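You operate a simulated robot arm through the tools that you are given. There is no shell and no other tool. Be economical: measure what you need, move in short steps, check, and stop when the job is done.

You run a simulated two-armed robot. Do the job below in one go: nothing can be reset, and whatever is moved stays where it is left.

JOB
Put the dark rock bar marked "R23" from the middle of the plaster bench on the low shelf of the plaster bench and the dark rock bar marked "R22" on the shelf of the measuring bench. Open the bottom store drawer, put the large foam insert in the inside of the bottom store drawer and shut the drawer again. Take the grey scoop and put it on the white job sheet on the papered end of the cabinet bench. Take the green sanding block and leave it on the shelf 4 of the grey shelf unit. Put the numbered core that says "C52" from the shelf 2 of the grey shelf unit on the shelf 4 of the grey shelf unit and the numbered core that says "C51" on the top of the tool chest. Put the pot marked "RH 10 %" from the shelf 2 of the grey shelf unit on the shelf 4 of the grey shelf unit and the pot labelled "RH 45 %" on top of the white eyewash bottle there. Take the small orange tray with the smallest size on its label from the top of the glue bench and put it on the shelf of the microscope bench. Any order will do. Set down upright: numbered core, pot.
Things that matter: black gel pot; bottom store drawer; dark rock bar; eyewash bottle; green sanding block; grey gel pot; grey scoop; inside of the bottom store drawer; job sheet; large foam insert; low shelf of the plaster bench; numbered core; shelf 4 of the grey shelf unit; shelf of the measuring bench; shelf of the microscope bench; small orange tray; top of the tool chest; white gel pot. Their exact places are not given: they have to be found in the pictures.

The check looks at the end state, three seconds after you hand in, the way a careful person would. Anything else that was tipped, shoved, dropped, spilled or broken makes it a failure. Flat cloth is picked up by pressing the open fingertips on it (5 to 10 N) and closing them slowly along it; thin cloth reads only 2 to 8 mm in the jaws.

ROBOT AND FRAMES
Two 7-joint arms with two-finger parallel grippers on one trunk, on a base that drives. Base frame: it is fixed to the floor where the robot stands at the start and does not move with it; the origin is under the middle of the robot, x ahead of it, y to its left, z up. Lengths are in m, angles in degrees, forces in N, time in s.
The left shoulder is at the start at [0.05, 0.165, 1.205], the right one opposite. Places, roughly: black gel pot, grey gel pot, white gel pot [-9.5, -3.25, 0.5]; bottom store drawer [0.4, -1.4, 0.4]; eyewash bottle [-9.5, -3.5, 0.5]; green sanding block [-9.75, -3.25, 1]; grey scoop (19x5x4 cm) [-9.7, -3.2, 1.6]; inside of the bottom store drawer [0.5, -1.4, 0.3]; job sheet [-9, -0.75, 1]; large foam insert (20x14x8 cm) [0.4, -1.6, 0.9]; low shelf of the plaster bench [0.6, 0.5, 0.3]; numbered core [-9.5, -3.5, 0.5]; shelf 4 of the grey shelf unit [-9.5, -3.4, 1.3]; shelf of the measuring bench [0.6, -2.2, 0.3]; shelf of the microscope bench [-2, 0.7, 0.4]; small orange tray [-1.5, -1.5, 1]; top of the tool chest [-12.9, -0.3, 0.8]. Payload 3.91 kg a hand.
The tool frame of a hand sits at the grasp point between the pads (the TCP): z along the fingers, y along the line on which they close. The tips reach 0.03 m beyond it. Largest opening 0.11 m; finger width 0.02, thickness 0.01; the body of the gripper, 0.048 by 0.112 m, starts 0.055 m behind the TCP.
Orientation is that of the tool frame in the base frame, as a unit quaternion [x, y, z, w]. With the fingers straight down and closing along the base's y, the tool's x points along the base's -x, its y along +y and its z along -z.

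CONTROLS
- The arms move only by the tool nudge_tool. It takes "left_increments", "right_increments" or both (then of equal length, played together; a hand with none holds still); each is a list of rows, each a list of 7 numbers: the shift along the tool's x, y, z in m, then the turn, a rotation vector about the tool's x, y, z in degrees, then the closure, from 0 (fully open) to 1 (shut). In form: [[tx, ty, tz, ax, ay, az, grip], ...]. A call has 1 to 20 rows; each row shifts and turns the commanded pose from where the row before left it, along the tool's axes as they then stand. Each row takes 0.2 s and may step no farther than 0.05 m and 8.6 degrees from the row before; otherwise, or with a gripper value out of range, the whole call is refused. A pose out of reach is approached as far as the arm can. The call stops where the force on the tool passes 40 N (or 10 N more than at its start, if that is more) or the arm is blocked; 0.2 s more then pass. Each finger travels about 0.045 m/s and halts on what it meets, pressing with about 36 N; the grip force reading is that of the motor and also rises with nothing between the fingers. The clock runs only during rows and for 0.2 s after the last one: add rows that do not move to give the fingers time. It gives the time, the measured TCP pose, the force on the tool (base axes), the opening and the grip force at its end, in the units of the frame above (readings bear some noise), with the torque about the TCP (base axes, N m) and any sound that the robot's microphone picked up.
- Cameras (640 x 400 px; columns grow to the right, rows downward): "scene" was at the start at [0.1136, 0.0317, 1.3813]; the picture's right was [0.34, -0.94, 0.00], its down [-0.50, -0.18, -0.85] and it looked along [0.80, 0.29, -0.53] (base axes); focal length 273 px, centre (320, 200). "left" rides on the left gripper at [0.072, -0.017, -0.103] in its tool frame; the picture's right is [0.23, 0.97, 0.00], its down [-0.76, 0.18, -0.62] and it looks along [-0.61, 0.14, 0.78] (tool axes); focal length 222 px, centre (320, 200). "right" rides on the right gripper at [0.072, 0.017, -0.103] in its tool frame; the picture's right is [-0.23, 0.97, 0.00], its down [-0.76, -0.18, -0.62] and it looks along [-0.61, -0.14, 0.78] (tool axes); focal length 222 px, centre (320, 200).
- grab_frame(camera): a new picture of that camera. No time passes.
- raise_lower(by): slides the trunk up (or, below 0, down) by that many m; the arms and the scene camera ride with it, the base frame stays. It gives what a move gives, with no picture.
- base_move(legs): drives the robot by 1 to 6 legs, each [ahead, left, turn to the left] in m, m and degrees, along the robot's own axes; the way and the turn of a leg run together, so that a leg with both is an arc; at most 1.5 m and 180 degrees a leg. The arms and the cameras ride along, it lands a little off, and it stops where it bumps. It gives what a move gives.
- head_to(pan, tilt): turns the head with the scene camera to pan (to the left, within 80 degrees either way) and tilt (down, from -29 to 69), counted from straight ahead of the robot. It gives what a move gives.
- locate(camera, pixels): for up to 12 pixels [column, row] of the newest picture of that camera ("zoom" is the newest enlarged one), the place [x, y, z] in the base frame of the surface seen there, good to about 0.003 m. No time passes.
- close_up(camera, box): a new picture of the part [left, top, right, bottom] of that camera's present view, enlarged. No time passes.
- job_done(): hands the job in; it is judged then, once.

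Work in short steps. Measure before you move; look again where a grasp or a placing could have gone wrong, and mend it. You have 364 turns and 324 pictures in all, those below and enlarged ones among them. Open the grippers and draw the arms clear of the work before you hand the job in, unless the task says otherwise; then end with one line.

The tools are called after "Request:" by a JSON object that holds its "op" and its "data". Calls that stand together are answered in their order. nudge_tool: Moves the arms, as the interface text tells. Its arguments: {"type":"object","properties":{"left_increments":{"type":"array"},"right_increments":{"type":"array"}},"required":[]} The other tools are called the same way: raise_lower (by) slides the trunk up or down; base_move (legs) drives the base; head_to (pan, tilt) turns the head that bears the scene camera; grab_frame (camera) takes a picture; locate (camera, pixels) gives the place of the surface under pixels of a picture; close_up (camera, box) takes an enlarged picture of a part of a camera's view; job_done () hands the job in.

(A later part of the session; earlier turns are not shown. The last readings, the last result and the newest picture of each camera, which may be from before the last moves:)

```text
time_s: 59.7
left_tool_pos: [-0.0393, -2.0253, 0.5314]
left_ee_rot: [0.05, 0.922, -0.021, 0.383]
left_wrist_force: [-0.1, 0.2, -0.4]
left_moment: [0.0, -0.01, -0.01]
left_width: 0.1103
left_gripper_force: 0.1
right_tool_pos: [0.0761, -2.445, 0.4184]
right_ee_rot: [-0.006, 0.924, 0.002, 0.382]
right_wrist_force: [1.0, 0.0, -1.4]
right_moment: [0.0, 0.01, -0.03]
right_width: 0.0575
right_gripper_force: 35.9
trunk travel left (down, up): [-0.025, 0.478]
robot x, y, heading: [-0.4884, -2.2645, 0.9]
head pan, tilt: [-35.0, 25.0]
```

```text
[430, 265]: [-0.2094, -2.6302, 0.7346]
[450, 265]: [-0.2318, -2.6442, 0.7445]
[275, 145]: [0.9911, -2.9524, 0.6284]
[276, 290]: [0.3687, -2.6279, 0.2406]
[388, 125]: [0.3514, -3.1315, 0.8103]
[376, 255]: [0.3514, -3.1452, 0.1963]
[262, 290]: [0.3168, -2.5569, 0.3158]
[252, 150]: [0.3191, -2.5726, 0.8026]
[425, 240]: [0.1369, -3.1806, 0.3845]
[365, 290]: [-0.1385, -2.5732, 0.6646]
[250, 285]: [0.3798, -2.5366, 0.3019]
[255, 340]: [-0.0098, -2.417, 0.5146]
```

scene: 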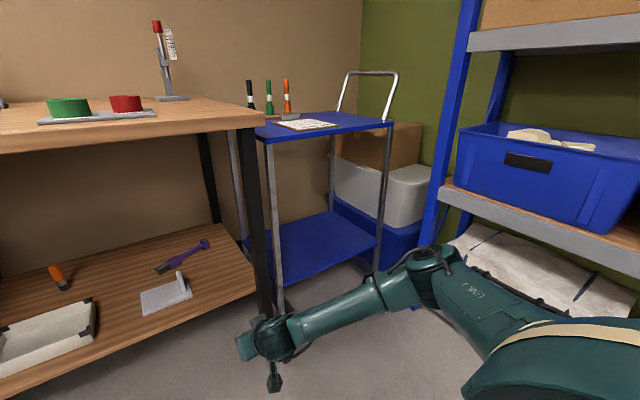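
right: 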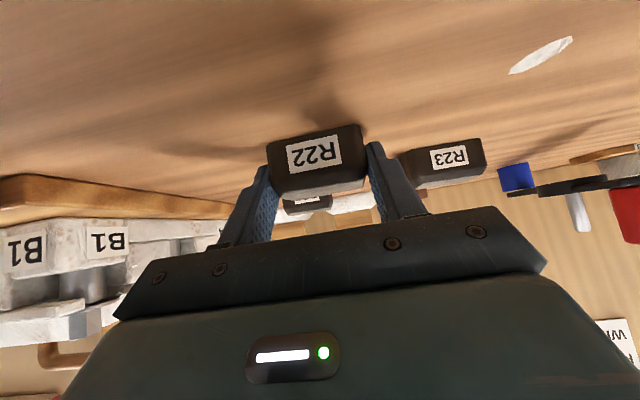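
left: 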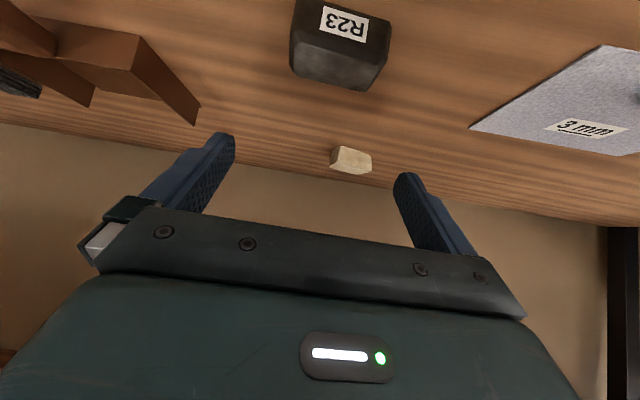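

Geometry check: at the leg (x 0.318, inner edge y≈−2.54) my wrist would pass at y≈−2.50, so it clears. I drive in 0.30 m first and check with a picture.

Request:
{"op": "base_move", "data": {"legs": [[0.3, 0.005, -0.9]]}}

Request:
{"op": "grab_frame", "data": {"camera": "scene"}}

Request:
{"op": "grab_frame", "data": {"camera": "right"}}

```text
time_s: 61.8
left_tool_pos: [0.2655, -2.0247, 0.531]
left_ee_rot: [0.057, 0.922, -0.024, 0.382]
left_wrist_force: [-0.5, -0.6, -0.4]
left_moment: [-0.02, -0.02, -0.03]
left_width: 0.1097
left_gripper_force: 0.0
right_tool_pos: [0.3754, -2.4488, 0.4183]
right_ee_rot: [0.001, 0.924, -0.001, 0.382]
right_wrist_force: [-0.5, -0.6, -2.0]
right_moment: [-0.01, 0.03, 0.0]
right_width: 0.0573
right_gripper_force: 36.1
trunk travel left (down, up): [-0.025, 0.478]
robot x, y, heading: [-0.1894, -2.2598, -0.0]
head pan, tilt: [-35.0, 25.0]
```

```text
299 pictures are left
```

scene: 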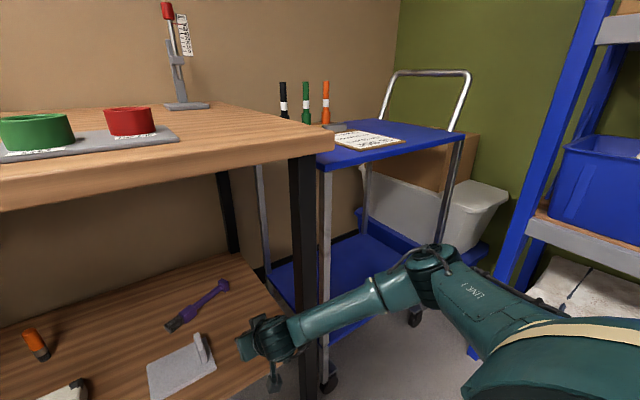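

```text
298 pictures are left
```

right: 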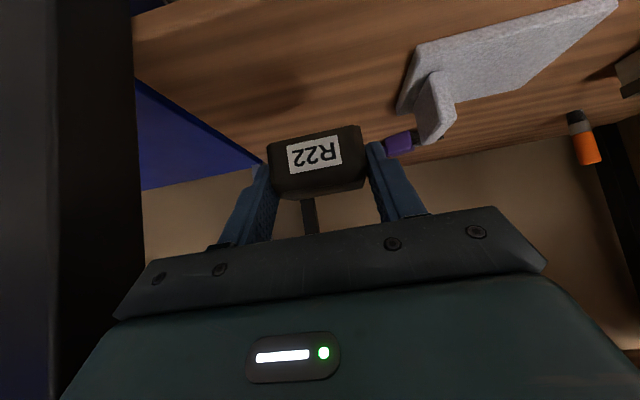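

Wrist passes close by the leg but free. I continue: 0.015 left, 0.06 ahead.

Request:
{"op": "base_move", "data": {"legs": [[0, 0.015, 0], [0.06, 0, 0]]}}

Request:
{"op": "grab_frame", "data": {"camera": "right"}}

Request:
{"op": "grab_frame", "data": {"camera": "scene"}}

```text
time_s: 63.1
left_tool_pos: [0.3253, -2.0113, 0.5319]
left_ee_rot: [0.058, 0.922, -0.024, 0.382]
left_wrist_force: [0.1, 0.1, 0.1]
left_moment: [0.01, 0.02, 0.01]
left_width: 0.1102
left_gripper_force: 0.0
right_tool_pos: [0.4337, -2.4329, 0.4192]
right_ee_rot: [0.002, 0.924, -0.002, 0.382]
right_wrist_force: [0.1, -1.3, -2.4]
right_moment: [-0.05, 0.0, 0.01]
right_width: 0.0575
right_gripper_force: 36.3
trunk travel left (down, up): [-0.025, 0.478]
robot x, y, heading: [-0.1271, -2.2418, -0.2]
head pan, tilt: [-35.0, 25.0]
```

```text
297 pictures are left
```

right: 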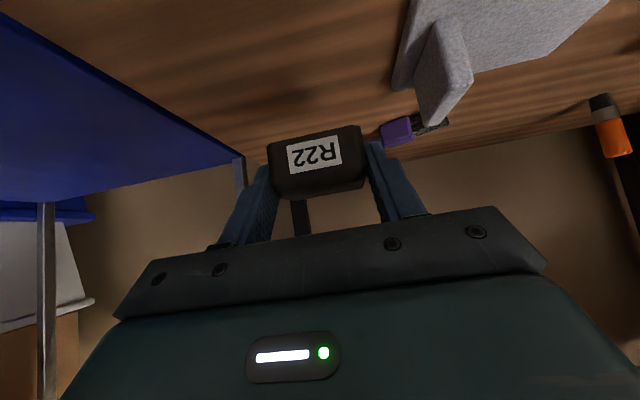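

```text
296 pictures are left
```

scene: 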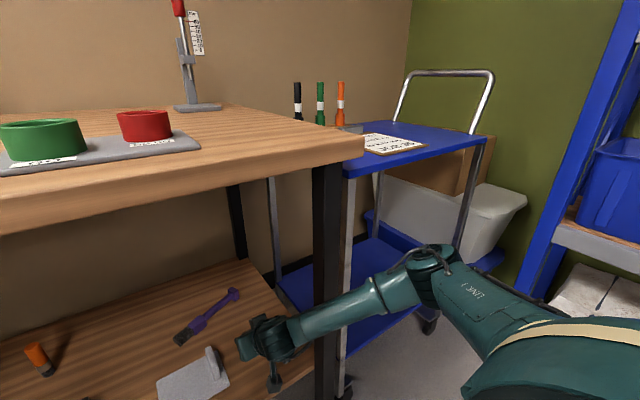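

I check the shelf's right edge and the block's tab in the right camera before lowering.

Request:
{"op": "locate", "data": {"camera": "right", "pixels": [[110, 60], [200, 120], [250, 90], [400, 70], [440, 100], [320, 90]]}}

```text
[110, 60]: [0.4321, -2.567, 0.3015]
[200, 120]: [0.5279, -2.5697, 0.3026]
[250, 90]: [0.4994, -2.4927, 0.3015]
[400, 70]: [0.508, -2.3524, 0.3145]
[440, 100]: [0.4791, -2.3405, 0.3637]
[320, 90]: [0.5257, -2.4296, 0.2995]
```

Edge at y −2.568, tab at −2.34: enough room. Lower and set down, opening only partly.

Request:
{"op": "nudge_tool", "data": {"right_increments": [[0.02, 0, 0.02, 0, 0, 0, 0.8], [0.02, 0, 0.02, 0, 0, 0, 0.8], [0.02, 0, 0.02, 0, 0, 0, 0.8], [0, 0, 0, 0, 0, 0, 0.8], [0.0012, 0, 0.0012, 0, 0, 0, 0.8], [0.0012, 0, 0.0012, 0, 0, 0, 0.8], [0, 0, 0, 0, 0, 0, 0.8]]}}

```text
time_s: 64.7
left_tool_pos: [0.3261, -2.011, 0.5314]
left_ee_rot: [0.057, 0.922, -0.024, 0.381]
left_wrist_force: [-0.6, -0.2, 0.3]
left_moment: [0.04, -0.02, 0.03]
left_width: 0.11
left_gripper_force: 0.1
right_tool_pos: [0.4336, -2.4322, 0.3978]
right_ee_rot: [0.002, 0.925, -0.002, 0.381]
right_wrist_force: [1.2, -0.3, -1.5]
right_moment: [-0.03, 0.02, -0.01]
right_width: 0.0574
right_gripper_force: 36.5
right hand out of reach, approached as far as the arm can: row 1, 2, 3
trunk travel left (down, up): [-0.025, 0.478]
robot x, y, heading: [-0.1295, -2.2433, -0.2]
head pan, tilt: [-35.0, 25.0]
```

The arm stops at z 0.398. I lower the trunk the last bit and bring the hand nearer the robot, then try lowering again.

Request:
{"op": "raise_lower", "data": {"by": -0.024}}

Request:
{"op": "nudge_tool", "data": {"right_increments": [[0.0212, 0, -0.0212, 0, 0, 0, 0.8], [0.0212, 0, -0.0212, 0, 0, 0, 0.8], [0.005, 0, 0.005, 0, 0, 0, 0.8], [0, 0, 0, 0, 0, 0, 0.8]]}}

```text
time_s: 65.4
left_tool_pos: [0.3258, -2.0107, 0.5062]
left_ee_rot: [0.057, 0.922, -0.023, 0.383]
left_wrist_force: [0.6, 0.0, 0.1]
left_moment: [0.0, 0.0, -0.03]
left_width: 0.11
left_gripper_force: 0.0
right_tool_pos: [0.4348, -2.432, 0.3749]
right_ee_rot: [0.002, 0.925, -0.002, 0.381]
right_wrist_force: [0.4, 0.2, -2.2]
right_moment: [-0.02, 0.05, 0.01]
right_width: 0.0576
right_gripper_force: 36.2
trunk travel left (down, up): [-0.001, 0.502]
robot x, y, heading: [-0.1305, -2.2418, -0.4]
head pan, tilt: [-35.0, 25.0]
```

```text
time_s: 66.4
left_tool_pos: [0.3265, -2.0124, 0.508]
left_ee_rot: [0.057, 0.922, -0.023, 0.382]
left_wrist_force: [-0.2, -0.1, -0.9]
left_moment: [-0.03, 0.0, -0.05]
left_width: 0.11
left_gripper_force: 0.1
right_tool_pos: [0.4332, -2.4323, 0.3748]
right_ee_rot: [0.002, 0.925, -0.002, 0.38]
right_wrist_force: [-0.5, 0.7, -1.1]
right_moment: [0.01, 0.05, 0.0]
right_width: 0.0575
right_gripper_force: 36.3
right hand out of reach, approached as far as the arm can: row 1, 2, 3
trunk travel left (down, up): [-0.001, 0.502]
robot x, y, heading: [-0.1296, -2.2452, -0.6]
head pan, tilt: [-35.0, 25.0]
```

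The arm seems stuck at a joint limit. I raise the hand again and see how it responds.

Request:
{"op": "nudge_tool", "data": {"right_increments": [[-0.02, 0, -0.02, 0, 0, 0, 0.8], [-0.02, 0, -0.02, 0, 0, 0, 0.8], [-0.02, 0, -0.02, 0, 0, 0, 0.8], [0, 0, 0, 0, 0, 0, 0.8]]}}

```text
time_s: 67.4
left_tool_pos: [0.3265, -2.0103, 0.5082]
left_ee_rot: [0.057, 0.922, -0.024, 0.383]
left_wrist_force: [-0.5, 0.2, -0.5]
left_moment: [0.02, 0.0, -0.02]
left_width: 0.11
left_gripper_force: 0.1
right_tool_pos: [0.435, -2.4316, 0.4582]
right_ee_rot: [0.002, 0.925, -0.002, 0.38]
right_wrist_force: [1.2, -0.5, -0.9]
right_moment: [-0.02, 0.04, -0.01]
right_width: 0.0573
right_gripper_force: 36.1
trunk travel left (down, up): [-0.001, 0.502]
robot x, y, heading: [-0.1298, -2.2437, -0.1]
head pan, tilt: [-35.0, 25.0]
```

Pulling back or lowering was refused, so I try farther forward (x +0.05) and lower there; that region is free as well.

Request:
{"op": "nudge_tool", "data": {"right_increments": [[-0.0177, -0.005, 0.0177, 0, 0, 0, 0.8], [-0.0177, -0.005, 0.0177, 0, 0, 0, 0.8], [0.02, 0, 0.02, 0, 0, 0, 0.8], [0.02, 0, 0.02, 0, 0, 0, 0.8], [0.02, 0, 0.02, 0, 0, 0, 0.8], [0.02, 0, 0.02, 0, 0, 0, 0.8], [0, 0, 0, 0, 0, 0, 0.8]]}}

```text
time_s: 69.0
left_tool_pos: [0.3261, -2.012, 0.5084]
left_ee_rot: [0.058, 0.922, -0.024, 0.382]
left_wrist_force: [-0.3, 0.1, 0.3]
left_moment: [-0.03, -0.01, -0.02]
left_width: 0.1099
left_gripper_force: 0.0
right_tool_pos: [0.4842, -2.4417, 0.3482]
right_ee_rot: [0.001, 0.925, -0.001, 0.38]
right_wrist_force: [-0.1, 0.5, -0.6]
right_moment: [0.0, 0.03, -0.01]
right_width: 0.0573
right_gripper_force: 35.4
trunk travel left (down, up): [-0.001, 0.502]
robot x, y, heading: [-0.1296, -2.2411, -0.0]
head pan, tilt: [-35.0, 25.0]
```

Reachable here: z 0.348. A further 0.014 down with a check of the force.

Request:
{"op": "nudge_tool", "data": {"right_increments": [[0.0075, 0, 0.0075, 0, 0, 0, 0.8], [0.0015, 0, 0.0015, 0, 0, 0, 0.8], [0.0015, 0, 0.0015, 0, 0, 0, 0.8], [0, 0, 0, 0, 0, 0, 0.8]]}}

Request:
{"op": "grab_frame", "data": {"camera": "right"}}

```text
time_s: 70.0
left_tool_pos: [0.3264, -2.0119, 0.5069]
left_ee_rot: [0.057, 0.922, -0.024, 0.383]
left_wrist_force: [-0.4, -0.8, -0.8]
left_moment: [0.0, -0.03, 0.0]
left_width: 0.1101
left_gripper_force: 0.2
right_tool_pos: [0.4846, -2.4411, 0.3332]
right_ee_rot: [0.001, 0.925, -0.002, 0.38]
right_wrist_force: [-2.3, 0.1, 5.2]
right_moment: [-0.13, -0.16, -0.02]
right_width: 0.0573
right_gripper_force: 36.1
trunk travel left (down, up): [-0.001, 0.502]
robot x, y, heading: [-0.1303, -2.2419, -0.2]
head pan, tilt: [-35.0, 25.0]
```

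```text
295 pictures are left
```

right: 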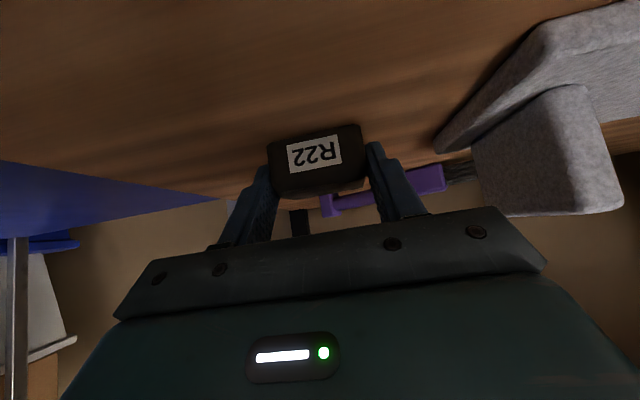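

Contact felt. I open partly and rise.

Request:
{"op": "nudge_tool", "data": {"right_increments": [[0, 0, 0, 0, 0, 0, 0.4], [0, 0, 0, 0, 0, 0, 0.25], [0, 0, 0, 0, 0, 0, 0.25], [-0.02, 0, -0.02, 0, 0, 0, 0.25], [-0.02, 0, -0.02, 0, 0, 0, 0.25], [-0.02, 0, -0.02, 0, 0, 0, 0.25], [-0.01, 0, -0.01, 0, 0, 0, 0.25], [0, 0, 0, 0, 0, 0, 0.25]]}}

Request:
{"op": "grab_frame", "data": {"camera": "right"}}

```text
time_s: 71.8
left_tool_pos: [0.3253, -2.0118, 0.5077]
left_ee_rot: [0.057, 0.922, -0.024, 0.382]
left_wrist_force: [-0.1, -0.2, 0.4]
left_moment: [0.0, 0.0, 0.01]
left_width: 0.1099
left_gripper_force: 0.0
right_tool_pos: [0.4863, -2.4429, 0.43]
right_ee_rot: [0.001, 0.925, -0.001, 0.38]
right_wrist_force: [0.6, 0.1, 0.8]
right_moment: [0.0, 0.0, -0.01]
right_width: 0.0824
right_gripper_force: 0.0
trunk travel left (down, up): [-0.001, 0.502]
robot x, y, heading: [-0.1278, -2.2411, -0.2]
head pan, tilt: [-35.0, 25.0]
```

```text
294 pictures are left
```

right: 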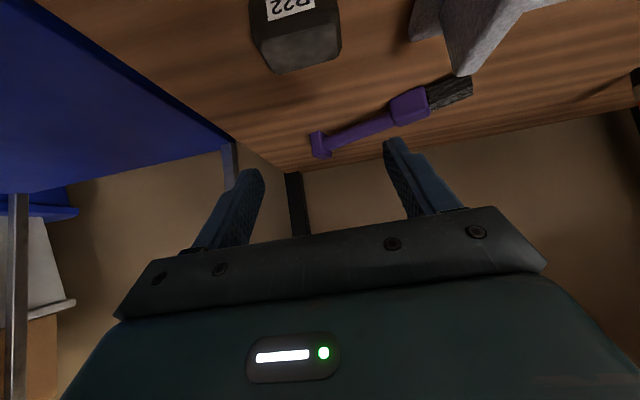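

R22 is placed. I back out and strafe left to the drawer cabinet for a look.

Request:
{"op": "base_move", "data": {"legs": [[-0.45, 0, 0], [0, 0.75, 0]]}}

Request:
{"op": "raise_lower", "data": {"by": 0.3}}

Request:
{"op": "head_to", "data": {"pan": 0, "tilt": 30}}

Request:
{"op": "grab_frame", "data": {"camera": "scene"}}

```text
time_s: 78.2
left_tool_pos: [-0.1051, -1.2651, 0.5086]
left_ee_rot: [0.066, 0.921, -0.027, 0.383]
left_wrist_force: [-0.2, 0.2, -0.1]
left_moment: [-0.02, -0.01, 0.06]
left_width: 0.1105
left_gripper_force: 0.0
right_tool_pos: [0.047, -1.6986, 0.4309]
right_ee_rot: [0.01, 0.925, -0.005, 0.38]
right_wrist_force: [0.3, -0.2, -0.4]
right_moment: [0.0, 0.01, -0.01]
right_width: 0.0823
right_gripper_force: 0.0
trunk travel left (down, up): [-0.001, 0.502]
robot x, y, heading: [-0.5641, -1.4876, -1.2]
head pan, tilt: [-35.0, 25.0]
```

```text
time_s: 81.2
left_tool_pos: [-0.1045, -1.2658, 0.8071]
left_ee_rot: [0.066, 0.921, -0.027, 0.383]
left_wrist_force: [-0.5, 0.4, -1.1]
left_moment: [-0.01, 0.01, -0.04]
left_width: 0.1101
left_gripper_force: 0.1
right_tool_pos: [0.0481, -1.6981, 0.7307]
right_ee_rot: [0.01, 0.925, -0.005, 0.38]
right_wrist_force: [0.0, 0.2, -0.8]
right_moment: [0.02, -0.02, 0.01]
right_width: 0.0825
right_gripper_force: 0.2
trunk travel left (down, up): [-0.301, 0.202]
robot x, y, heading: [-0.5634, -1.4874, -1.1]
head pan, tilt: [-35.0, 25.0]
```

```text
time_s: 82.2
left_tool_pos: [-0.1056, -1.2648, 0.8085]
left_ee_rot: [0.066, 0.921, -0.027, 0.383]
left_wrist_force: [-1.1, -0.3, 1.1]
left_moment: [0.02, 0.03, -0.02]
left_width: 0.1101
left_gripper_force: 0.1
right_tool_pos: [0.0466, -1.6973, 0.7315]
right_ee_rot: [0.01, 0.925, -0.005, 0.38]
right_wrist_force: [0.5, -0.5, -0.2]
right_moment: [0.01, -0.03, 0.03]
right_width: 0.0825
right_gripper_force: 0.1
trunk travel left (down, up): [-0.301, 0.202]
robot x, y, heading: [-0.5631, -1.4879, -1.0]
head pan, tilt: [0.0, 30.0]
```

```text
293 pictures are left
```

scene: 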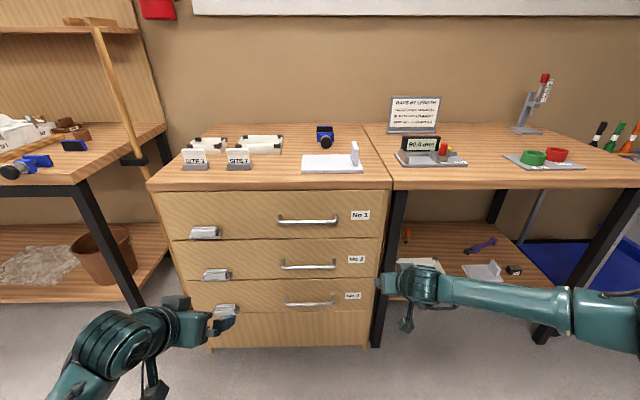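

I enlarge the cabinet top and the drawers.

Request:
{"op": "close_up", "data": {"camera": "scene", "box": [150, 110, 390, 260]}}

Request:
{"op": "close_up", "data": {"camera": "scene", "box": [150, 200, 390, 350]}}

Request:
{"op": "locate", "data": {"camera": "scene", "pixels": [[286, 304], [333, 301], [310, 303], [353, 296], [225, 309], [303, 171], [362, 171], [309, 156], [347, 156], [356, 145], [354, 160], [180, 310]]}}

```text
2.67 times, centred on (270, 185) of scene
```

zoom: 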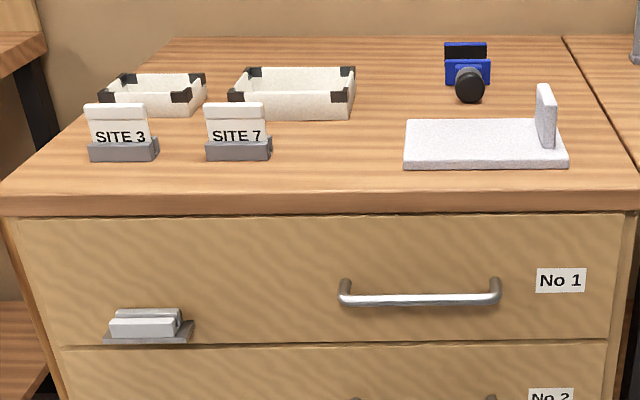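

```text
2.67 times, centred on (270, 275) of scene
```

zoom: 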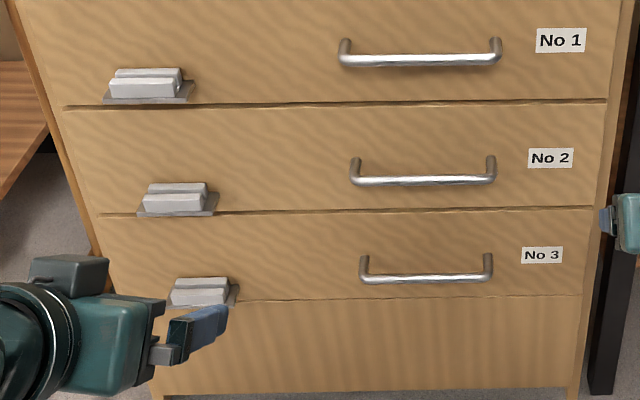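

```text
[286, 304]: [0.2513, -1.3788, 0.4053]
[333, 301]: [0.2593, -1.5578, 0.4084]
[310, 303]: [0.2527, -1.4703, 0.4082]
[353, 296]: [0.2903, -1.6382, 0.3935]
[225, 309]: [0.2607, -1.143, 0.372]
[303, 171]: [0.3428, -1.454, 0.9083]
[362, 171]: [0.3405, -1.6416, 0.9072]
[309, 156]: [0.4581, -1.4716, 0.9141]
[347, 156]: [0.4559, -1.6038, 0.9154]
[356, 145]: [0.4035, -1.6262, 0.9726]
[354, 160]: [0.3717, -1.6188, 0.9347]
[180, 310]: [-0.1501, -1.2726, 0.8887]
```

Handle 3: bar from y −1.38 to −1.56 at x≈0.252, z≈0.407, drawer front x≈0.29. I bring the robot to y≈−1.67, and turn the left hand to point forward, rolled so it closes vertically.

Request:
{"op": "base_move", "data": {"legs": [[0, -0.18, 1]]}}

Request:
{"op": "nudge_tool", "data": {"left_increments": [[0, 0, 0, -5, 0, -5, 0], [0, 0, 0, 0, -7.5, 0, 0], [0, 0, 0, 0, -7.5, 0, 0], [0, 0, 0, 0, -7.5, 0, 0], [0, 0, 0, 0, -7.5, 0, 0], [0, 0, 0, 0, -7.5, 0, 0], [0, 0, 0, 0, -7.5, 0, 0], [0, 0, 0, 0, 0, 0, 0]]}}

```text
time_s: 83.7
left_tool_pos: [-0.111, -1.436, 0.807]
left_ee_rot: [0.057, 0.922, -0.023, 0.383]
left_wrist_force: [-0.6, 0.3, 0.0]
left_moment: [0.0, 0.01, 0.0]
left_width: 0.1102
left_gripper_force: 0.0
right_tool_pos: [0.0478, -1.8664, 0.7303]
right_ee_rot: [0.002, 0.925, -0.003, 0.381]
right_wrist_force: [0.2, 0.5, -0.8]
right_moment: [0.0, -0.02, 0.02]
right_width: 0.0825
right_gripper_force: 0.1
trunk travel left (down, up): [-0.301, 0.202]
robot x, y, heading: [-0.5637, -1.6677, -0.3]
head pan, tilt: [0.0, 30.0]
```

```text
time_s: 85.5
left_tool_pos: [-0.1113, -1.4348, 0.8073]
left_ee_rot: [0.001, 0.706, 0.0, 0.708]
left_wrist_force: [0.5, -0.5, 0.5]
left_moment: [0.01, 0.03, -0.01]
left_width: 0.11
left_gripper_force: 0.1
right_tool_pos: [0.0475, -1.8653, 0.7303]
right_ee_rot: [0.002, 0.925, -0.002, 0.38]
right_wrist_force: [-0.2, 0.1, -0.5]
right_moment: [-0.02, 0.01, 0.01]
right_width: 0.0826
right_gripper_force: 0.0
trunk travel left (down, up): [-0.301, 0.202]
robot x, y, heading: [-0.5652, -1.6642, -0.0]
head pan, tilt: [0.0, 30.0]
```

Exactly forward now. I roll by 90° about the tool axis.

Request:
{"op": "nudge_tool", "data": {"left_increments": [[0, 0, 0, 0, 0, 8.2, 0], [0, 0, 0, 0, 0, 8.2, 0], [0, 0, 0, 0, 0, 8.2, 0], [0, 0, 0, 0, 0, 8.2, 0], [0, 0, 0, 0, 0, 8.2, 0], [0, 0, 0, 0, 0, 8.2, 0], [0, 0, 0, 0, 0, 8.2, 0], [0, 0, 0, 0, 0, 8.2, 0], [0, 0, 0, 0, 0, 8.2, 0], [0, 0, 0, 0, 0, 8.2, 0], [0, 0, 0, 0, 0, 8, 0], [0, 0, 0, 0, 0, 0, 0]]}}

Request:
{"op": "raise_lower", "data": {"by": -0.25}}

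Request:
{"op": "grab_frame", "data": {"camera": "scene"}}

```text
time_s: 88.1
left_tool_pos: [-0.1114, -1.437, 0.8081]
left_ee_rot: [0.5, 0.499, 0.5, 0.5]
left_wrist_force: [0.4, -0.4, -0.2]
left_moment: [-0.02, -0.02, 0.01]
left_width: 0.11
left_gripper_force: 0.1
right_tool_pos: [0.048, -1.867, 0.7297]
right_ee_rot: [0.002, 0.925, -0.002, 0.381]
right_wrist_force: [-0.2, 0.3, 0.0]
right_moment: [0.01, -0.03, 0.0]
right_width: 0.0825
right_gripper_force: 0.1
trunk travel left (down, up): [-0.301, 0.202]
robot x, y, heading: [-0.5617, -1.6659, -0.3]
head pan, tilt: [0.0, 30.0]
```

```text
time_s: 90.7
left_tool_pos: [-0.1109, -1.4348, 0.5582]
left_ee_rot: [0.5, 0.499, 0.5, 0.501]
left_wrist_force: [0.3, 0.0, 0.6]
left_moment: [0.0, 0.0, -0.04]
left_width: 0.1098
left_gripper_force: 0.2
right_tool_pos: [0.0494, -1.8659, 0.4813]
right_ee_rot: [0.002, 0.925, -0.002, 0.381]
right_wrist_force: [0.0, -0.4, 0.1]
right_moment: [0.03, 0.03, 0.0]
right_width: 0.0825
right_gripper_force: 0.0
trunk travel left (down, up): [-0.051, 0.452]
robot x, y, heading: [-0.5686, -1.6631, -0.0]
head pan, tilt: [0.0, 30.0]
```

```text
290 pictures are left
```

scene: 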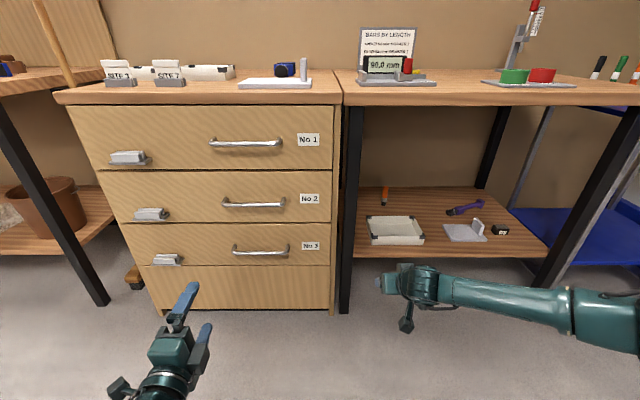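

Orientation good. I re-measure handle 3 (bar around (262,252)) while lowering the hand to its height.

Request:
{"op": "locate", "data": {"camera": "scene", "pixels": [[250, 253], [262, 253], [275, 252], [262, 251], [262, 255], [310, 246], [170, 261], [162, 262], [250, 263], [270, 285]]}}

Request:
{"op": "nudge_tool", "data": {"left_increments": [[-0.009, -0.038, 0, 0, 0, 0, 0], [-0.009, -0.038, 0, 0, 0, 0, 0], [-0.009, -0.038, 0, 0, 0, 0, 0], [-0.009, -0.037, 0, 0, 0, 0, 0], [0, 0, 0, 0, 0, 0, 0]]}}

```text
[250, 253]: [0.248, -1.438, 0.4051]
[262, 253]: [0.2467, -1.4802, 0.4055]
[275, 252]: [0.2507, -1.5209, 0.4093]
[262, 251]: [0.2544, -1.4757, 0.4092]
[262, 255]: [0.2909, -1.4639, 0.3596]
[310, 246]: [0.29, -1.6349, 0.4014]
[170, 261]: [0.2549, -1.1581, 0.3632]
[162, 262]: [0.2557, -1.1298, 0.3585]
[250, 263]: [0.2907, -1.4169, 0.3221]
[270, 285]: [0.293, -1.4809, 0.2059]
```

```text
time_s: 91.4
left_tool_pos: [-0.1178, -1.4079, 0.4643]
left_ee_rot: [0.578, 0.423, 0.527, 0.457]
left_wrist_force: [-0.1, -0.3, -0.1]
left_moment: [-0.03, 0.02, -0.02]
left_width: 0.1101
left_gripper_force: 0.1
right_tool_pos: [0.0487, -1.8664, 0.4801]
right_ee_rot: [0.002, 0.925, -0.004, 0.38]
right_wrist_force: [-0.3, -0.4, 0.0]
right_moment: [0.01, 0.04, -0.04]
right_width: 0.0824
right_gripper_force: 0.1
trunk travel left (down, up): [-0.051, 0.452]
robot x, y, heading: [-0.5696, -1.6654, -0.2]
head pan, tilt: [0.0, 30.0]
stopped in row 3 (left hand): the arm was blocked; the commanded pose is now the measured one
```

The arm was blocked (joint limits near the body). I go up and forward a bit, and restore the orientation.

Request:
{"op": "nudge_tool", "data": {"left_increments": [[0, 0.03, 0.03, 0, 0, 0, 0], [0, 0.01, 0.04, 0, 0, 0, 0], [0, 0.01, 0.04, -0.5, 2.4, -6.4, 0], [0, 0, 0, -0.5, 2.4, -6.4, 0], [0, 0, 0.03, 0, 0, 0, 0], [0, 0, 0, 0, 0, 0, 0]]}}

```text
time_s: 92.8
left_tool_pos: [0.0217, -1.4283, 0.5112]
left_ee_rot: [0.499, 0.503, 0.498, 0.5]
left_wrist_force: [0.5, 0.1, -0.3]
left_moment: [0.03, 0.02, -0.02]
left_width: 0.1098
left_gripper_force: 0.1
right_tool_pos: [0.0488, -1.8653, 0.481]
right_ee_rot: [0.001, 0.925, -0.002, 0.38]
right_wrist_force: [-0.3, 0.3, -0.8]
right_moment: [0.01, -0.01, -0.02]
right_width: 0.0824
right_gripper_force: 0.0
trunk travel left (down, up): [-0.051, 0.452]
robot x, y, heading: [-0.5641, -1.6674, -0.1]
head pan, tilt: [0.0, 30.0]
```

Now at (0.02,−1.43,0.51). I lower the trunk 0.05 and the hand 0.054.

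Request:
{"op": "raise_lower", "data": {"by": -0.05}}

Request:
{"op": "nudge_tool", "data": {"left_increments": [[-0.02, -0.027, 0, 0, 0, 0, 0], [-0.02, -0.027, 0, 0, 0, 0, 0], [0, 0, 0, 0, 0, 0, 0]]}}

```text
time_s: 93.7
left_tool_pos: [0.0213, -1.4277, 0.4963]
left_ee_rot: [0.497, 0.487, 0.514, 0.502]
left_wrist_force: [1.6, 0.0, 0.7]
left_moment: [0.0, -0.03, 0.02]
left_width: 0.1101
left_gripper_force: 0.1
right_tool_pos: [0.0467, -1.8688, 0.447]
right_ee_rot: [0.006, 0.922, 0.006, 0.387]
right_wrist_force: [-0.1, -0.2, -0.5]
right_moment: [0.01, 0.02, -0.02]
right_width: 0.0825
right_gripper_force: 0.0
trunk travel left (down, up): [-0.001, 0.502]
robot x, y, heading: [-0.568, -1.6644, -0.2]
head pan, tilt: [0.0, 30.0]
```

```text
time_s: 94.3
left_tool_pos: [0.0233, -1.3675, 0.4915]
left_ee_rot: [0.532, 0.407, 0.594, 0.446]
left_wrist_force: [0.0, 0.7, 0.4]
left_moment: [0.03, 0.0, 0.0]
left_width: 0.1102
left_gripper_force: 0.0
right_tool_pos: [0.0458, -1.8677, 0.4458]
right_ee_rot: [0.005, 0.922, 0.007, 0.387]
right_wrist_force: [0.8, -0.6, 0.3]
right_moment: [-0.03, 0.09, 0.01]
right_width: 0.0825
right_gripper_force: 0.1
trunk travel left (down, up): [-0.001, 0.502]
robot x, y, heading: [-0.5694, -1.6662, -0.4]
head pan, tilt: [0.0, 30.0]
stopped in row 2 (left hand): the arm was blocked; the commanded pose is now the measured one
```

The forearm meets the robot's own base at this low horizontal pose. I'll use a 45° downward pitch with rolled fingers instead: raise the trunk, rotate the hand.

Request:
{"op": "raise_lower", "data": {"by": 0.15}}

Request:
{"op": "nudge_tool", "data": {"left_increments": [[0, 0, 0, 7.2, -1.07, -2.06, 0], [0, 0, 0, 7.2, -1.07, -2.06, 0], [0, 0, 0, 7.2, -1.07, -2.06, 0], [0, 0, 0, 7.2, -1.07, -2.06, 0], [0, 0, 0, 7.2, -1.07, -2.06, 0], [0, 0, 0, 7.2, -1.07, -2.06, 0], [0, 0, 0, 7.2, -1.07, -2.06, 0], [0, 0, 0, 0, 0, 0, 0]]}}

```text
time_s: 96.0
left_tool_pos: [0.0252, -1.3661, 0.6089]
left_ee_rot: [0.535, 0.421, 0.58, 0.448]
left_wrist_force: [-0.1, -0.6, 0.4]
left_moment: [0.01, -0.01, -0.01]
left_width: 0.1101
left_gripper_force: 0.1
right_tool_pos: [0.0482, -1.8658, 0.5798]
right_ee_rot: [0.001, 0.925, -0.002, 0.381]
right_wrist_force: [-0.2, -0.5, 0.1]
right_moment: [0.05, -0.01, 0.01]
right_width: 0.0826
right_gripper_force: 0.0
trunk travel left (down, up): [-0.151, 0.352]
robot x, y, heading: [-0.5689, -1.668, -0.0]
head pan, tilt: [0.0, 30.0]
```

```text
time_s: 97.8
left_tool_pos: [0.0253, -1.3683, 0.609]
left_ee_rot: [0.655, 0.661, 0.251, 0.269]
left_wrist_force: [-0.2, 0.1, -0.3]
left_moment: [0.01, -0.02, 0.0]
left_width: 0.1098
left_gripper_force: 0.1
right_tool_pos: [0.0482, -1.8645, 0.5807]
right_ee_rot: [0.001, 0.925, -0.002, 0.38]
right_wrist_force: [-0.9, 0.2, -0.5]
right_moment: [0.04, -0.02, 0.0]
right_width: 0.0826
right_gripper_force: 0.0
trunk travel left (down, up): [-0.151, 0.352]
robot x, y, heading: [-0.568, -1.6626, -0.0]
head pan, tilt: [0.0, 30.0]
```

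Orientation as wanted. I lower the trunk 0.08 and go to a pre-grasp point 0.1 m before the bar, fingers opened to about 0.035.

Request:
{"op": "raise_lower", "data": {"by": -0.08}}

Request:
{"op": "nudge_tool", "data": {"left_increments": [[-0.0255, 0.0185, 0.0317, 0, 0, 0, 0.3], [-0.0255, 0.0185, 0.0317, 0, 0, 0, 0.6], [-0.0255, 0.0185, 0.0317, 0, 0, 0, 0.68], [-0.0255, 0.0185, 0.0317, 0, 0, 0, 0.68], [0, 0, 0, 0, 0, 0, 0.68]]}}

Request:
{"op": "grab_frame", "data": {"camera": "left"}}

Request:
{"op": "grab_frame", "data": {"camera": "scene"}}

```text
time_s: 99.0
left_tool_pos: [0.0255, -1.3671, 0.5288]
left_ee_rot: [0.654, 0.659, 0.253, 0.271]
left_wrist_force: [0.1, -0.1, -0.9]
left_moment: [0.01, 0.02, -0.01]
left_width: 0.11
left_gripper_force: 0.1
right_tool_pos: [0.0477, -1.8654, 0.5011]
right_ee_rot: [0.001, 0.925, -0.002, 0.38]
right_wrist_force: [-1.0, -0.4, -0.6]
right_moment: [-0.01, 0.0, -0.01]
right_width: 0.0824
right_gripper_force: 0.0
trunk travel left (down, up): [-0.071, 0.432]
robot x, y, heading: [-0.5663, -1.6708, -0.1]
head pan, tilt: [0.0, 30.0]
```

```text
time_s: 100.2
left_tool_pos: [0.164, -1.4727, 0.4916]
left_ee_rot: [0.654, 0.659, 0.252, 0.271]
left_wrist_force: [0.0, 0.4, -0.1]
left_moment: [0.01, -0.02, 0.01]
left_width: 0.0352
left_gripper_force: 0.0
right_tool_pos: [0.048, -1.8659, 0.502]
right_ee_rot: [0.002, 0.925, -0.002, 0.38]
right_wrist_force: [-0.3, 0.1, -1.0]
right_moment: [-0.05, 0.0, -0.03]
right_width: 0.0827
right_gripper_force: 0.1
trunk travel left (down, up): [-0.071, 0.432]
robot x, y, heading: [-0.5661, -1.6706, -0.1]
head pan, tilt: [0.0, 30.0]
```

```text
289 pictures are left
```

left: 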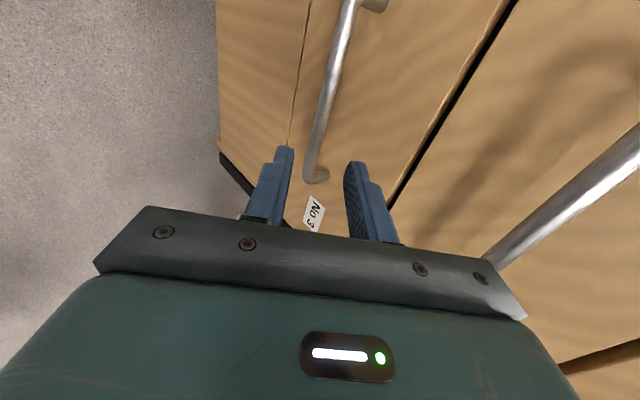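

```text
288 pictures are left
```

scene: 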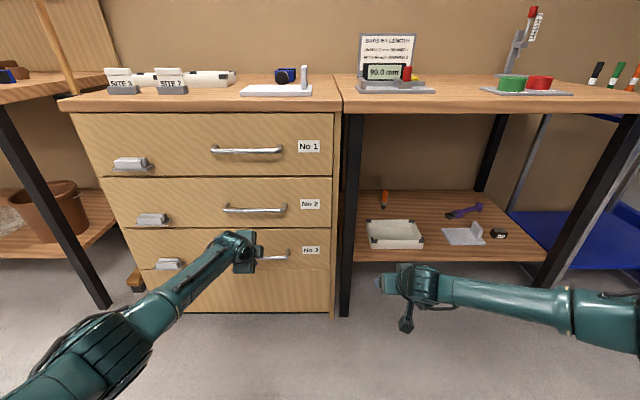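

The bar of handle 3 passes between the fingers in the left view. I verify by measuring it and handle 2 in that view.

Request:
{"op": "locate", "data": {"camera": "left", "pixels": [[325, 100], [318, 140], [335, 50], [570, 200], [600, 170]]}}

```text
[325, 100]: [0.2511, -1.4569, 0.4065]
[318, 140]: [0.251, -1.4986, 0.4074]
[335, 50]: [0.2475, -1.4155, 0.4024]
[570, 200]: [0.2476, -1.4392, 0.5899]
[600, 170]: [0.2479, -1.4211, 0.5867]
```

Bar centre ≈ (0.254, z 0.404), right on the approach line. Advance 0.105 m and close.

Request:
{"op": "nudge_tool", "data": {"left_increments": [[0, 0, 0.035, 0, 0, 0, 0.68], [0, 0, 0.035, 0, 0, 0, 0.68], [0, 0, 0.035, 0, 0, 0, 0.68], [0, 0, 0, 0, 0, 0, 0.68], [0, 0, 0, 0, 0, 0, 1], [0, 0, 0, 0, 0, 0, 1]]}}

Request:
{"op": "grab_frame", "data": {"camera": "left"}}

```text
time_s: 101.6
left_tool_pos: [0.172, -1.4714, 0.4816]
left_ee_rot: [0.654, 0.66, 0.252, 0.27]
left_wrist_force: [0.5, 0.2, -0.6]
left_moment: [-0.01, 0.02, 0.01]
left_width: 0.0001
left_gripper_force: 16.2
left hand out of reach, approached as far as the arm can: row 1, 2, 3
right_tool_pos: [0.0484, -1.8651, 0.5003]
right_ee_rot: [0.001, 0.925, -0.002, 0.38]
right_wrist_force: [-0.8, 0.4, -0.5]
right_moment: [0.03, -0.01, -0.01]
right_width: 0.0826
right_gripper_force: 0.0
trunk travel left (down, up): [-0.071, 0.432]
robot x, y, heading: [-0.5643, -1.6687, -0.2]
head pan, tilt: [0.0, 30.0]
```

```text
287 pictures are left
```

left: 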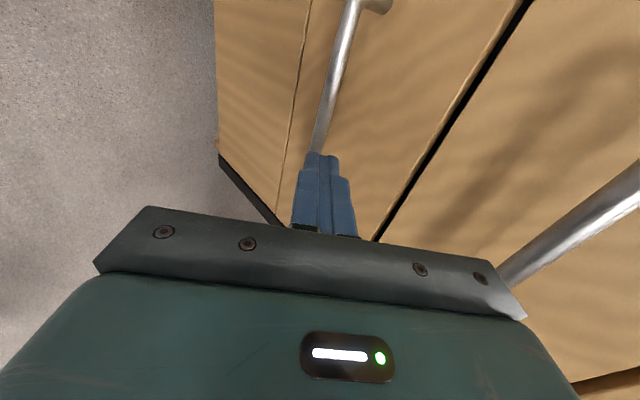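

The arm reached its limit. I open again, draw the hand back 0.15, drive the base 0.15 ahead, and recheck.

Request:
{"op": "nudge_tool", "data": {"left_increments": [[0, -0.035, -0.035, 0, 0, 0, 0.68], [0, -0.035, -0.035, 0, 0, 0, 0.68], [0, -0.035, -0.035, 0, 0, 0, 0.68], [0, 0, 0, 0, 0, 0, 0.68]]}}

Request:
{"op": "base_move", "data": {"legs": [[0.145, 0, 0]]}}

Request:
{"op": "grab_frame", "data": {"camera": "left"}}

Request:
{"op": "locate", "data": {"camera": "left", "pixels": [[325, 80], [330, 60], [320, 110]]}}

```text
time_s: 102.6
left_tool_pos: [0.0227, -1.4727, 0.4867]
left_ee_rot: [0.653, 0.661, 0.252, 0.269]
left_wrist_force: [-0.3, -0.5, -0.2]
left_moment: [0.0, -0.03, 0.0]
left_width: 0.0352
left_gripper_force: 0.1
right_tool_pos: [0.049, -1.8632, 0.5005]
right_ee_rot: [0.001, 0.925, -0.002, 0.38]
right_wrist_force: [-0.2, -0.1, 0.1]
right_moment: [0.01, -0.02, 0.0]
right_width: 0.0827
right_gripper_force: 0.0
trunk travel left (down, up): [-0.071, 0.432]
robot x, y, heading: [-0.564, -1.6702, -0.2]
head pan, tilt: [0.0, 30.0]
```

```text
time_s: 104.0
left_tool_pos: [0.1649, -1.4733, 0.4858]
left_ee_rot: [0.654, 0.66, 0.252, 0.27]
left_wrist_force: [0.2, 0.6, -0.2]
left_moment: [0.02, 0.02, 0.0]
left_width: 0.0352
left_gripper_force: 0.1
right_tool_pos: [0.1905, -1.8651, 0.501]
right_ee_rot: [0.0, 0.925, -0.001, 0.38]
right_wrist_force: [0.5, -0.1, -0.5]
right_moment: [-0.02, 0.02, -0.01]
right_width: 0.0827
right_gripper_force: 0.0
trunk travel left (down, up): [-0.071, 0.432]
robot x, y, heading: [-0.4231, -1.6668, -0.1]
head pan, tilt: [0.0, 30.0]
```

```text
286 pictures are left
```

left: 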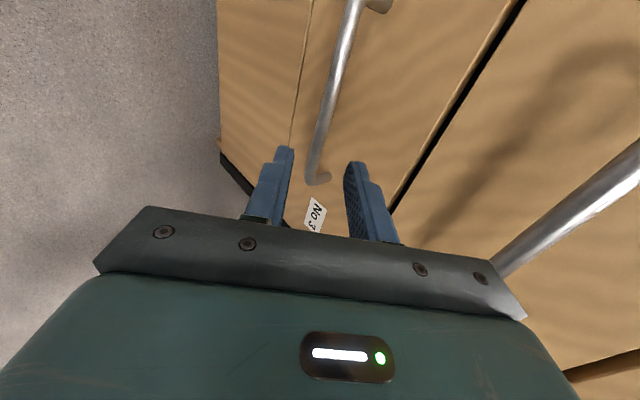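

```text
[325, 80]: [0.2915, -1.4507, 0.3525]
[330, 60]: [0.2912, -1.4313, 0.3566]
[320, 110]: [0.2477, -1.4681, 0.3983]
```

Line up: advance 0.10 along the tool with a 4 mm lateral fix, then close.

Request:
{"op": "nudge_tool", "data": {"left_increments": [[0, 0.004, 0.033, 0, 0, 0, 0.68], [0, 0, 0.033, 0, 0, 0, 0.68], [0, 0, 0.034, 0, 0, 0, 0.68], [0, 0, 0, 0, 0, 0, 0.68], [0, 0, 0, 0, 0, 0, 1], [0, 0, 0, 0, 0, 0, 1], [0, 0, 0, 0, 0, 0, 1]]}}

Request:
{"op": "grab_frame", "data": {"camera": "left"}}

```text
time_s: 105.5
left_tool_pos: [0.2339, -1.4745, 0.4203]
left_ee_rot: [0.655, 0.659, 0.253, 0.27]
left_wrist_force: [2.2, 1.3, 2.4]
left_moment: [0.27, -0.06, -0.89]
left_width: 0.0134
left_gripper_force: 44.6
right_tool_pos: [0.191, -1.8648, 0.5022]
right_ee_rot: [0.001, 0.925, -0.001, 0.38]
right_wrist_force: [-0.4, 0.7, -0.1]
right_moment: [0.01, -0.03, -0.02]
right_width: 0.0828
right_gripper_force: 0.0
trunk travel left (down, up): [-0.071, 0.432]
robot x, y, heading: [-0.4228, -1.6644, -0.1]
head pan, tilt: [0.0, 30.0]
```

```text
285 pictures are left
```

left: 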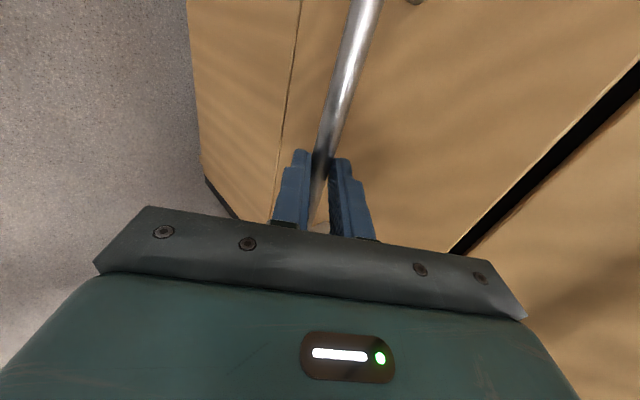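

The bar is gripped (13 mm). I pull the drawer by backing the base 0.15 m.

Request:
{"op": "base_move", "data": {"legs": [[-0.15, 0, 0]]}}

Request:
{"op": "grab_frame", "data": {"camera": "scene"}}

```text
time_s: 106.9
left_tool_pos: [0.0819, -1.4748, 0.4187]
left_ee_rot: [0.653, 0.661, 0.252, 0.271]
left_wrist_force: [-1.4, -8.3, 2.8]
left_moment: [0.72, -0.08, -0.56]
left_width: 0.0137
left_gripper_force: 44.7
right_tool_pos: [0.0397, -1.8632, 0.501]
right_ee_rot: [0.001, 0.925, -0.001, 0.381]
right_wrist_force: [0.3, 0.2, -0.5]
right_moment: [-0.02, 0.0, -0.02]
right_width: 0.0828
right_gripper_force: 0.2
trunk travel left (down, up): [-0.071, 0.432]
robot x, y, heading: [-0.5774, -1.6668, -0.1]
head pan, tilt: [0.0, 30.0]
```

```text
284 pictures are left
```

scene: 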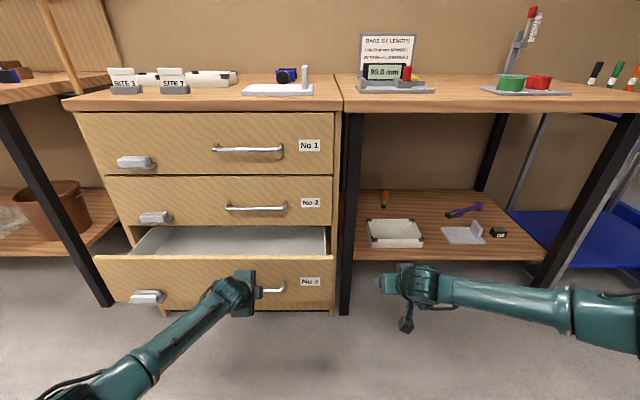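

It opens smoothly and is empty. Another 0.15 m.

Request:
{"op": "base_move", "data": {"legs": [[-0.15, 0, 0]]}}

Request:
{"op": "grab_frame", "data": {"camera": "scene"}}

Request:
{"op": "locate", "data": {"camera": "scene", "pixels": [[200, 240], [200, 225], [200, 258], [300, 235], [130, 240], [320, 245], [330, 255], [248, 208], [165, 256], [245, 83], [312, 94], [303, 70]]}}

```text
time_s: 108.3
left_tool_pos: [-0.0665, -1.4752, 0.419]
left_ee_rot: [0.653, 0.661, 0.252, 0.271]
left_wrist_force: [-0.3, -1.6, 2.4]
left_moment: [0.7, 0.04, -0.6]
left_width: 0.0137
left_gripper_force: 44.8
right_tool_pos: [-0.1098, -1.8624, 0.5008]
right_ee_rot: [0.0, 0.925, -0.001, 0.381]
right_wrist_force: [0.5, 0.3, -0.1]
right_moment: [0.02, 0.03, 0.04]
right_width: 0.0826
right_gripper_force: 0.0
trunk travel left (down, up): [-0.071, 0.432]
robot x, y, heading: [-0.7213, -1.6701, -0.1]
head pan, tilt: [0.0, 30.0]
```

```text
283 pictures are left
```

scene: 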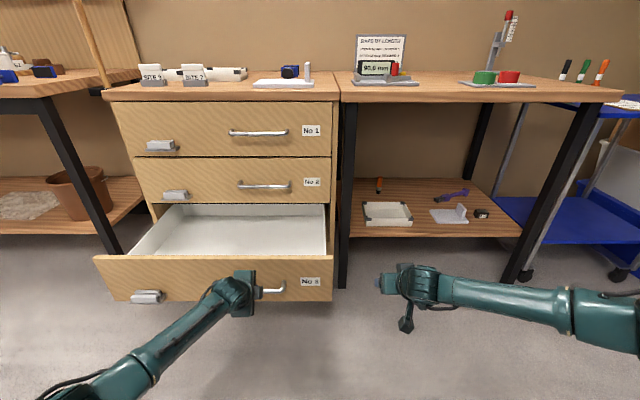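

```text
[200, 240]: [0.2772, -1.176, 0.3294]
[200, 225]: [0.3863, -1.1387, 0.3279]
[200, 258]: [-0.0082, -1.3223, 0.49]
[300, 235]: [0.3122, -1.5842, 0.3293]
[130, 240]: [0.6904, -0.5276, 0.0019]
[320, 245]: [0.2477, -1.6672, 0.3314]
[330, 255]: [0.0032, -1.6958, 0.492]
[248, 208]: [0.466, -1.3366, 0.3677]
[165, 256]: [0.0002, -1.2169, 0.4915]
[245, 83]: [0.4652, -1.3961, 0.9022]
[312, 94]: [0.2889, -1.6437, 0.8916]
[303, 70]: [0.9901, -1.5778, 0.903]
```

Drawer is open 0.30 m: floor z 0.329, front top z 0.491. I release the handle, retreat, then raise the trunk.

Request:
{"op": "nudge_tool", "data": {"left_increments": [[0, 0, 0, 0, 0, 0, 0.7], [0, 0, 0, 0, 0, 0, 0.7], [0, 0, -0.04, 0, 0, 0, 0.7], [0, 0, -0.04, 0, 0, 0, 0.7], [0, 0, -0.04, 0, 0, 0, 0.7], [0, 0, 0, 0, 0, 0, 0.7]]}}

Request:
{"op": "raise_lower", "data": {"by": 0.45}}

Request:
{"op": "grab_frame", "data": {"camera": "scene"}}

```text
time_s: 109.7
left_tool_pos: [-0.15, -1.4743, 0.5077]
left_ee_rot: [0.653, 0.66, 0.253, 0.271]
left_wrist_force: [-0.1, -0.8, -0.6]
left_moment: [0.0, -0.01, 0.01]
left_width: 0.0331
left_gripper_force: 0.1
right_tool_pos: [-0.1094, -1.8624, 0.5005]
right_ee_rot: [0.0, 0.925, -0.002, 0.38]
right_wrist_force: [0.7, 0.9, 0.5]
right_moment: [-0.03, -0.04, 0.0]
right_width: 0.0825
right_gripper_force: 0.0
trunk travel left (down, up): [-0.071, 0.432]
robot x, y, heading: [-0.725, -1.6662, -0.0]
head pan, tilt: [0.0, 30.0]
```

```text
refused: 0.45 is not a number from -0.4 to 0.4
```

```text
282 pictures are left
```

scene: 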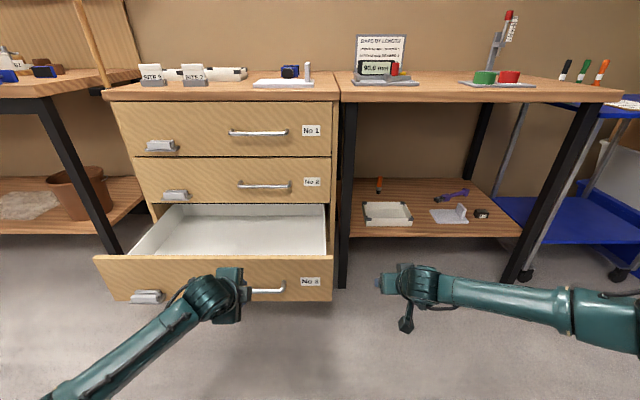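

I raise the trunk and turn both hands to point straight down.

Request:
{"op": "raise_lower", "data": {"by": 0.4}}

Request:
{"op": "nudge_tool", "data": {"left_increments": [[0, 0, 0, 0, 0, -8.2, 0.3], [0, 0, 0, 0, 0, -8.2, 0], [0, 0, 0, 0, 0, -8.2, 0], [0, 0, 0, 0, 0, -8.2, 0], [0, 0, 0, 0, 0, -8.2, 0], [0, 0, 0, 0, 0, -8.2, 0], [0, 0, 0, 0, 0, -8.2, 0], [0, 0, 0, 0, 0, -8.2, 0], [0, 0, 0, 0, 0, -8.2, 0], [0, 0, 0, 0, 0, -8.2, 0], [0, 0, 0, 0, 0, -8, 0], [0, 0, 0, 0, 7.5, 0, 0], [0, 0, 0, 0, 7.5, 0, 0], [0, 0, 0, 0, 7.5, 0, 0], [0, 0, 0, 0, 7.5, 0, 0], [0, 0, 0, 0, 7.5, 0, 0], [0, 0, 0, 0, 7.5, 0, 0], [0, 0, 0, 0, 0, 0, 0]], "right_increments": [[0, 0, 0, 0, 0, 0, 0], [0, 0, 0, 0, 0, 0, 0], [0, 0, 0, 0, 0, 0, 0], [0, 0, 0, 0, 0, 0, 0], [0, 0, 0, 0, 0, 0, 0], [0, 0, 0, 0, 0, 0, 0], [0, 0, 0, 0, 0, 0, 0], [0, 0, 0, 0, 0, 0, 0], [0, 0, 0, 0, 0, 0, 0], [0, 0, 0, 0, 0, 0, 0], [0, 0, 0, 0, 0, 0, 0], [0, 0, 0, 0, 7.5, 0, 0], [0, 0, 0, 0, 7.5, 0, 0], [0, 0, 0, 0, 7.5, 0, 0], [0, 0, 0, 0, 7.5, 0, 0], [0, 0, 0, 0, 7.5, 0, 0], [0, 0, 0, 0, 7.5, 0, 0], [0, 0, 0, 0, 0, 0, 0]]}}

```text
time_s: 113.5
left_tool_pos: [-0.1494, -1.4748, 0.9071]
left_ee_rot: [0.653, 0.661, 0.253, 0.27]
left_wrist_force: [-0.7, -0.3, -0.8]
left_moment: [-0.01, -0.01, -0.01]
left_width: 0.0331
left_gripper_force: 0.1
right_tool_pos: [-0.1107, -1.8624, 0.9003]
right_ee_rot: [0.0, 0.925, -0.002, 0.38]
right_wrist_force: [0.3, 0.7, -0.4]
right_moment: [0.01, -0.02, 0.0]
right_width: 0.0824
right_gripper_force: 0.1
trunk travel left (down, up): [-0.471, 0.032]
robot x, y, heading: [-0.7238, -1.665, 0.1]
head pan, tilt: [0.0, 30.0]
```

```text
time_s: 117.3
left_tool_pos: [-0.1494, -1.4749, 0.9077]
left_ee_rot: [0.001, 1.0, -0.015, -0.015]
left_wrist_force: [0.5, 0.7, 0.2]
left_moment: [0.0, 0.02, 0.01]
left_width: 0.1099
left_gripper_force: 0.0
right_tool_pos: [-0.1106, -1.8636, 0.8999]
right_ee_rot: [0.0, 1.0, -0.001, -0.004]
right_wrist_force: [0.4, 0.1, 0.7]
right_moment: [0.01, -0.01, 0.02]
right_width: 0.11
right_gripper_force: 0.1
trunk travel left (down, up): [-0.471, 0.032]
robot x, y, heading: [-0.7283, -1.6661, 0.0]
head pan, tilt: [0.0, 30.0]
```

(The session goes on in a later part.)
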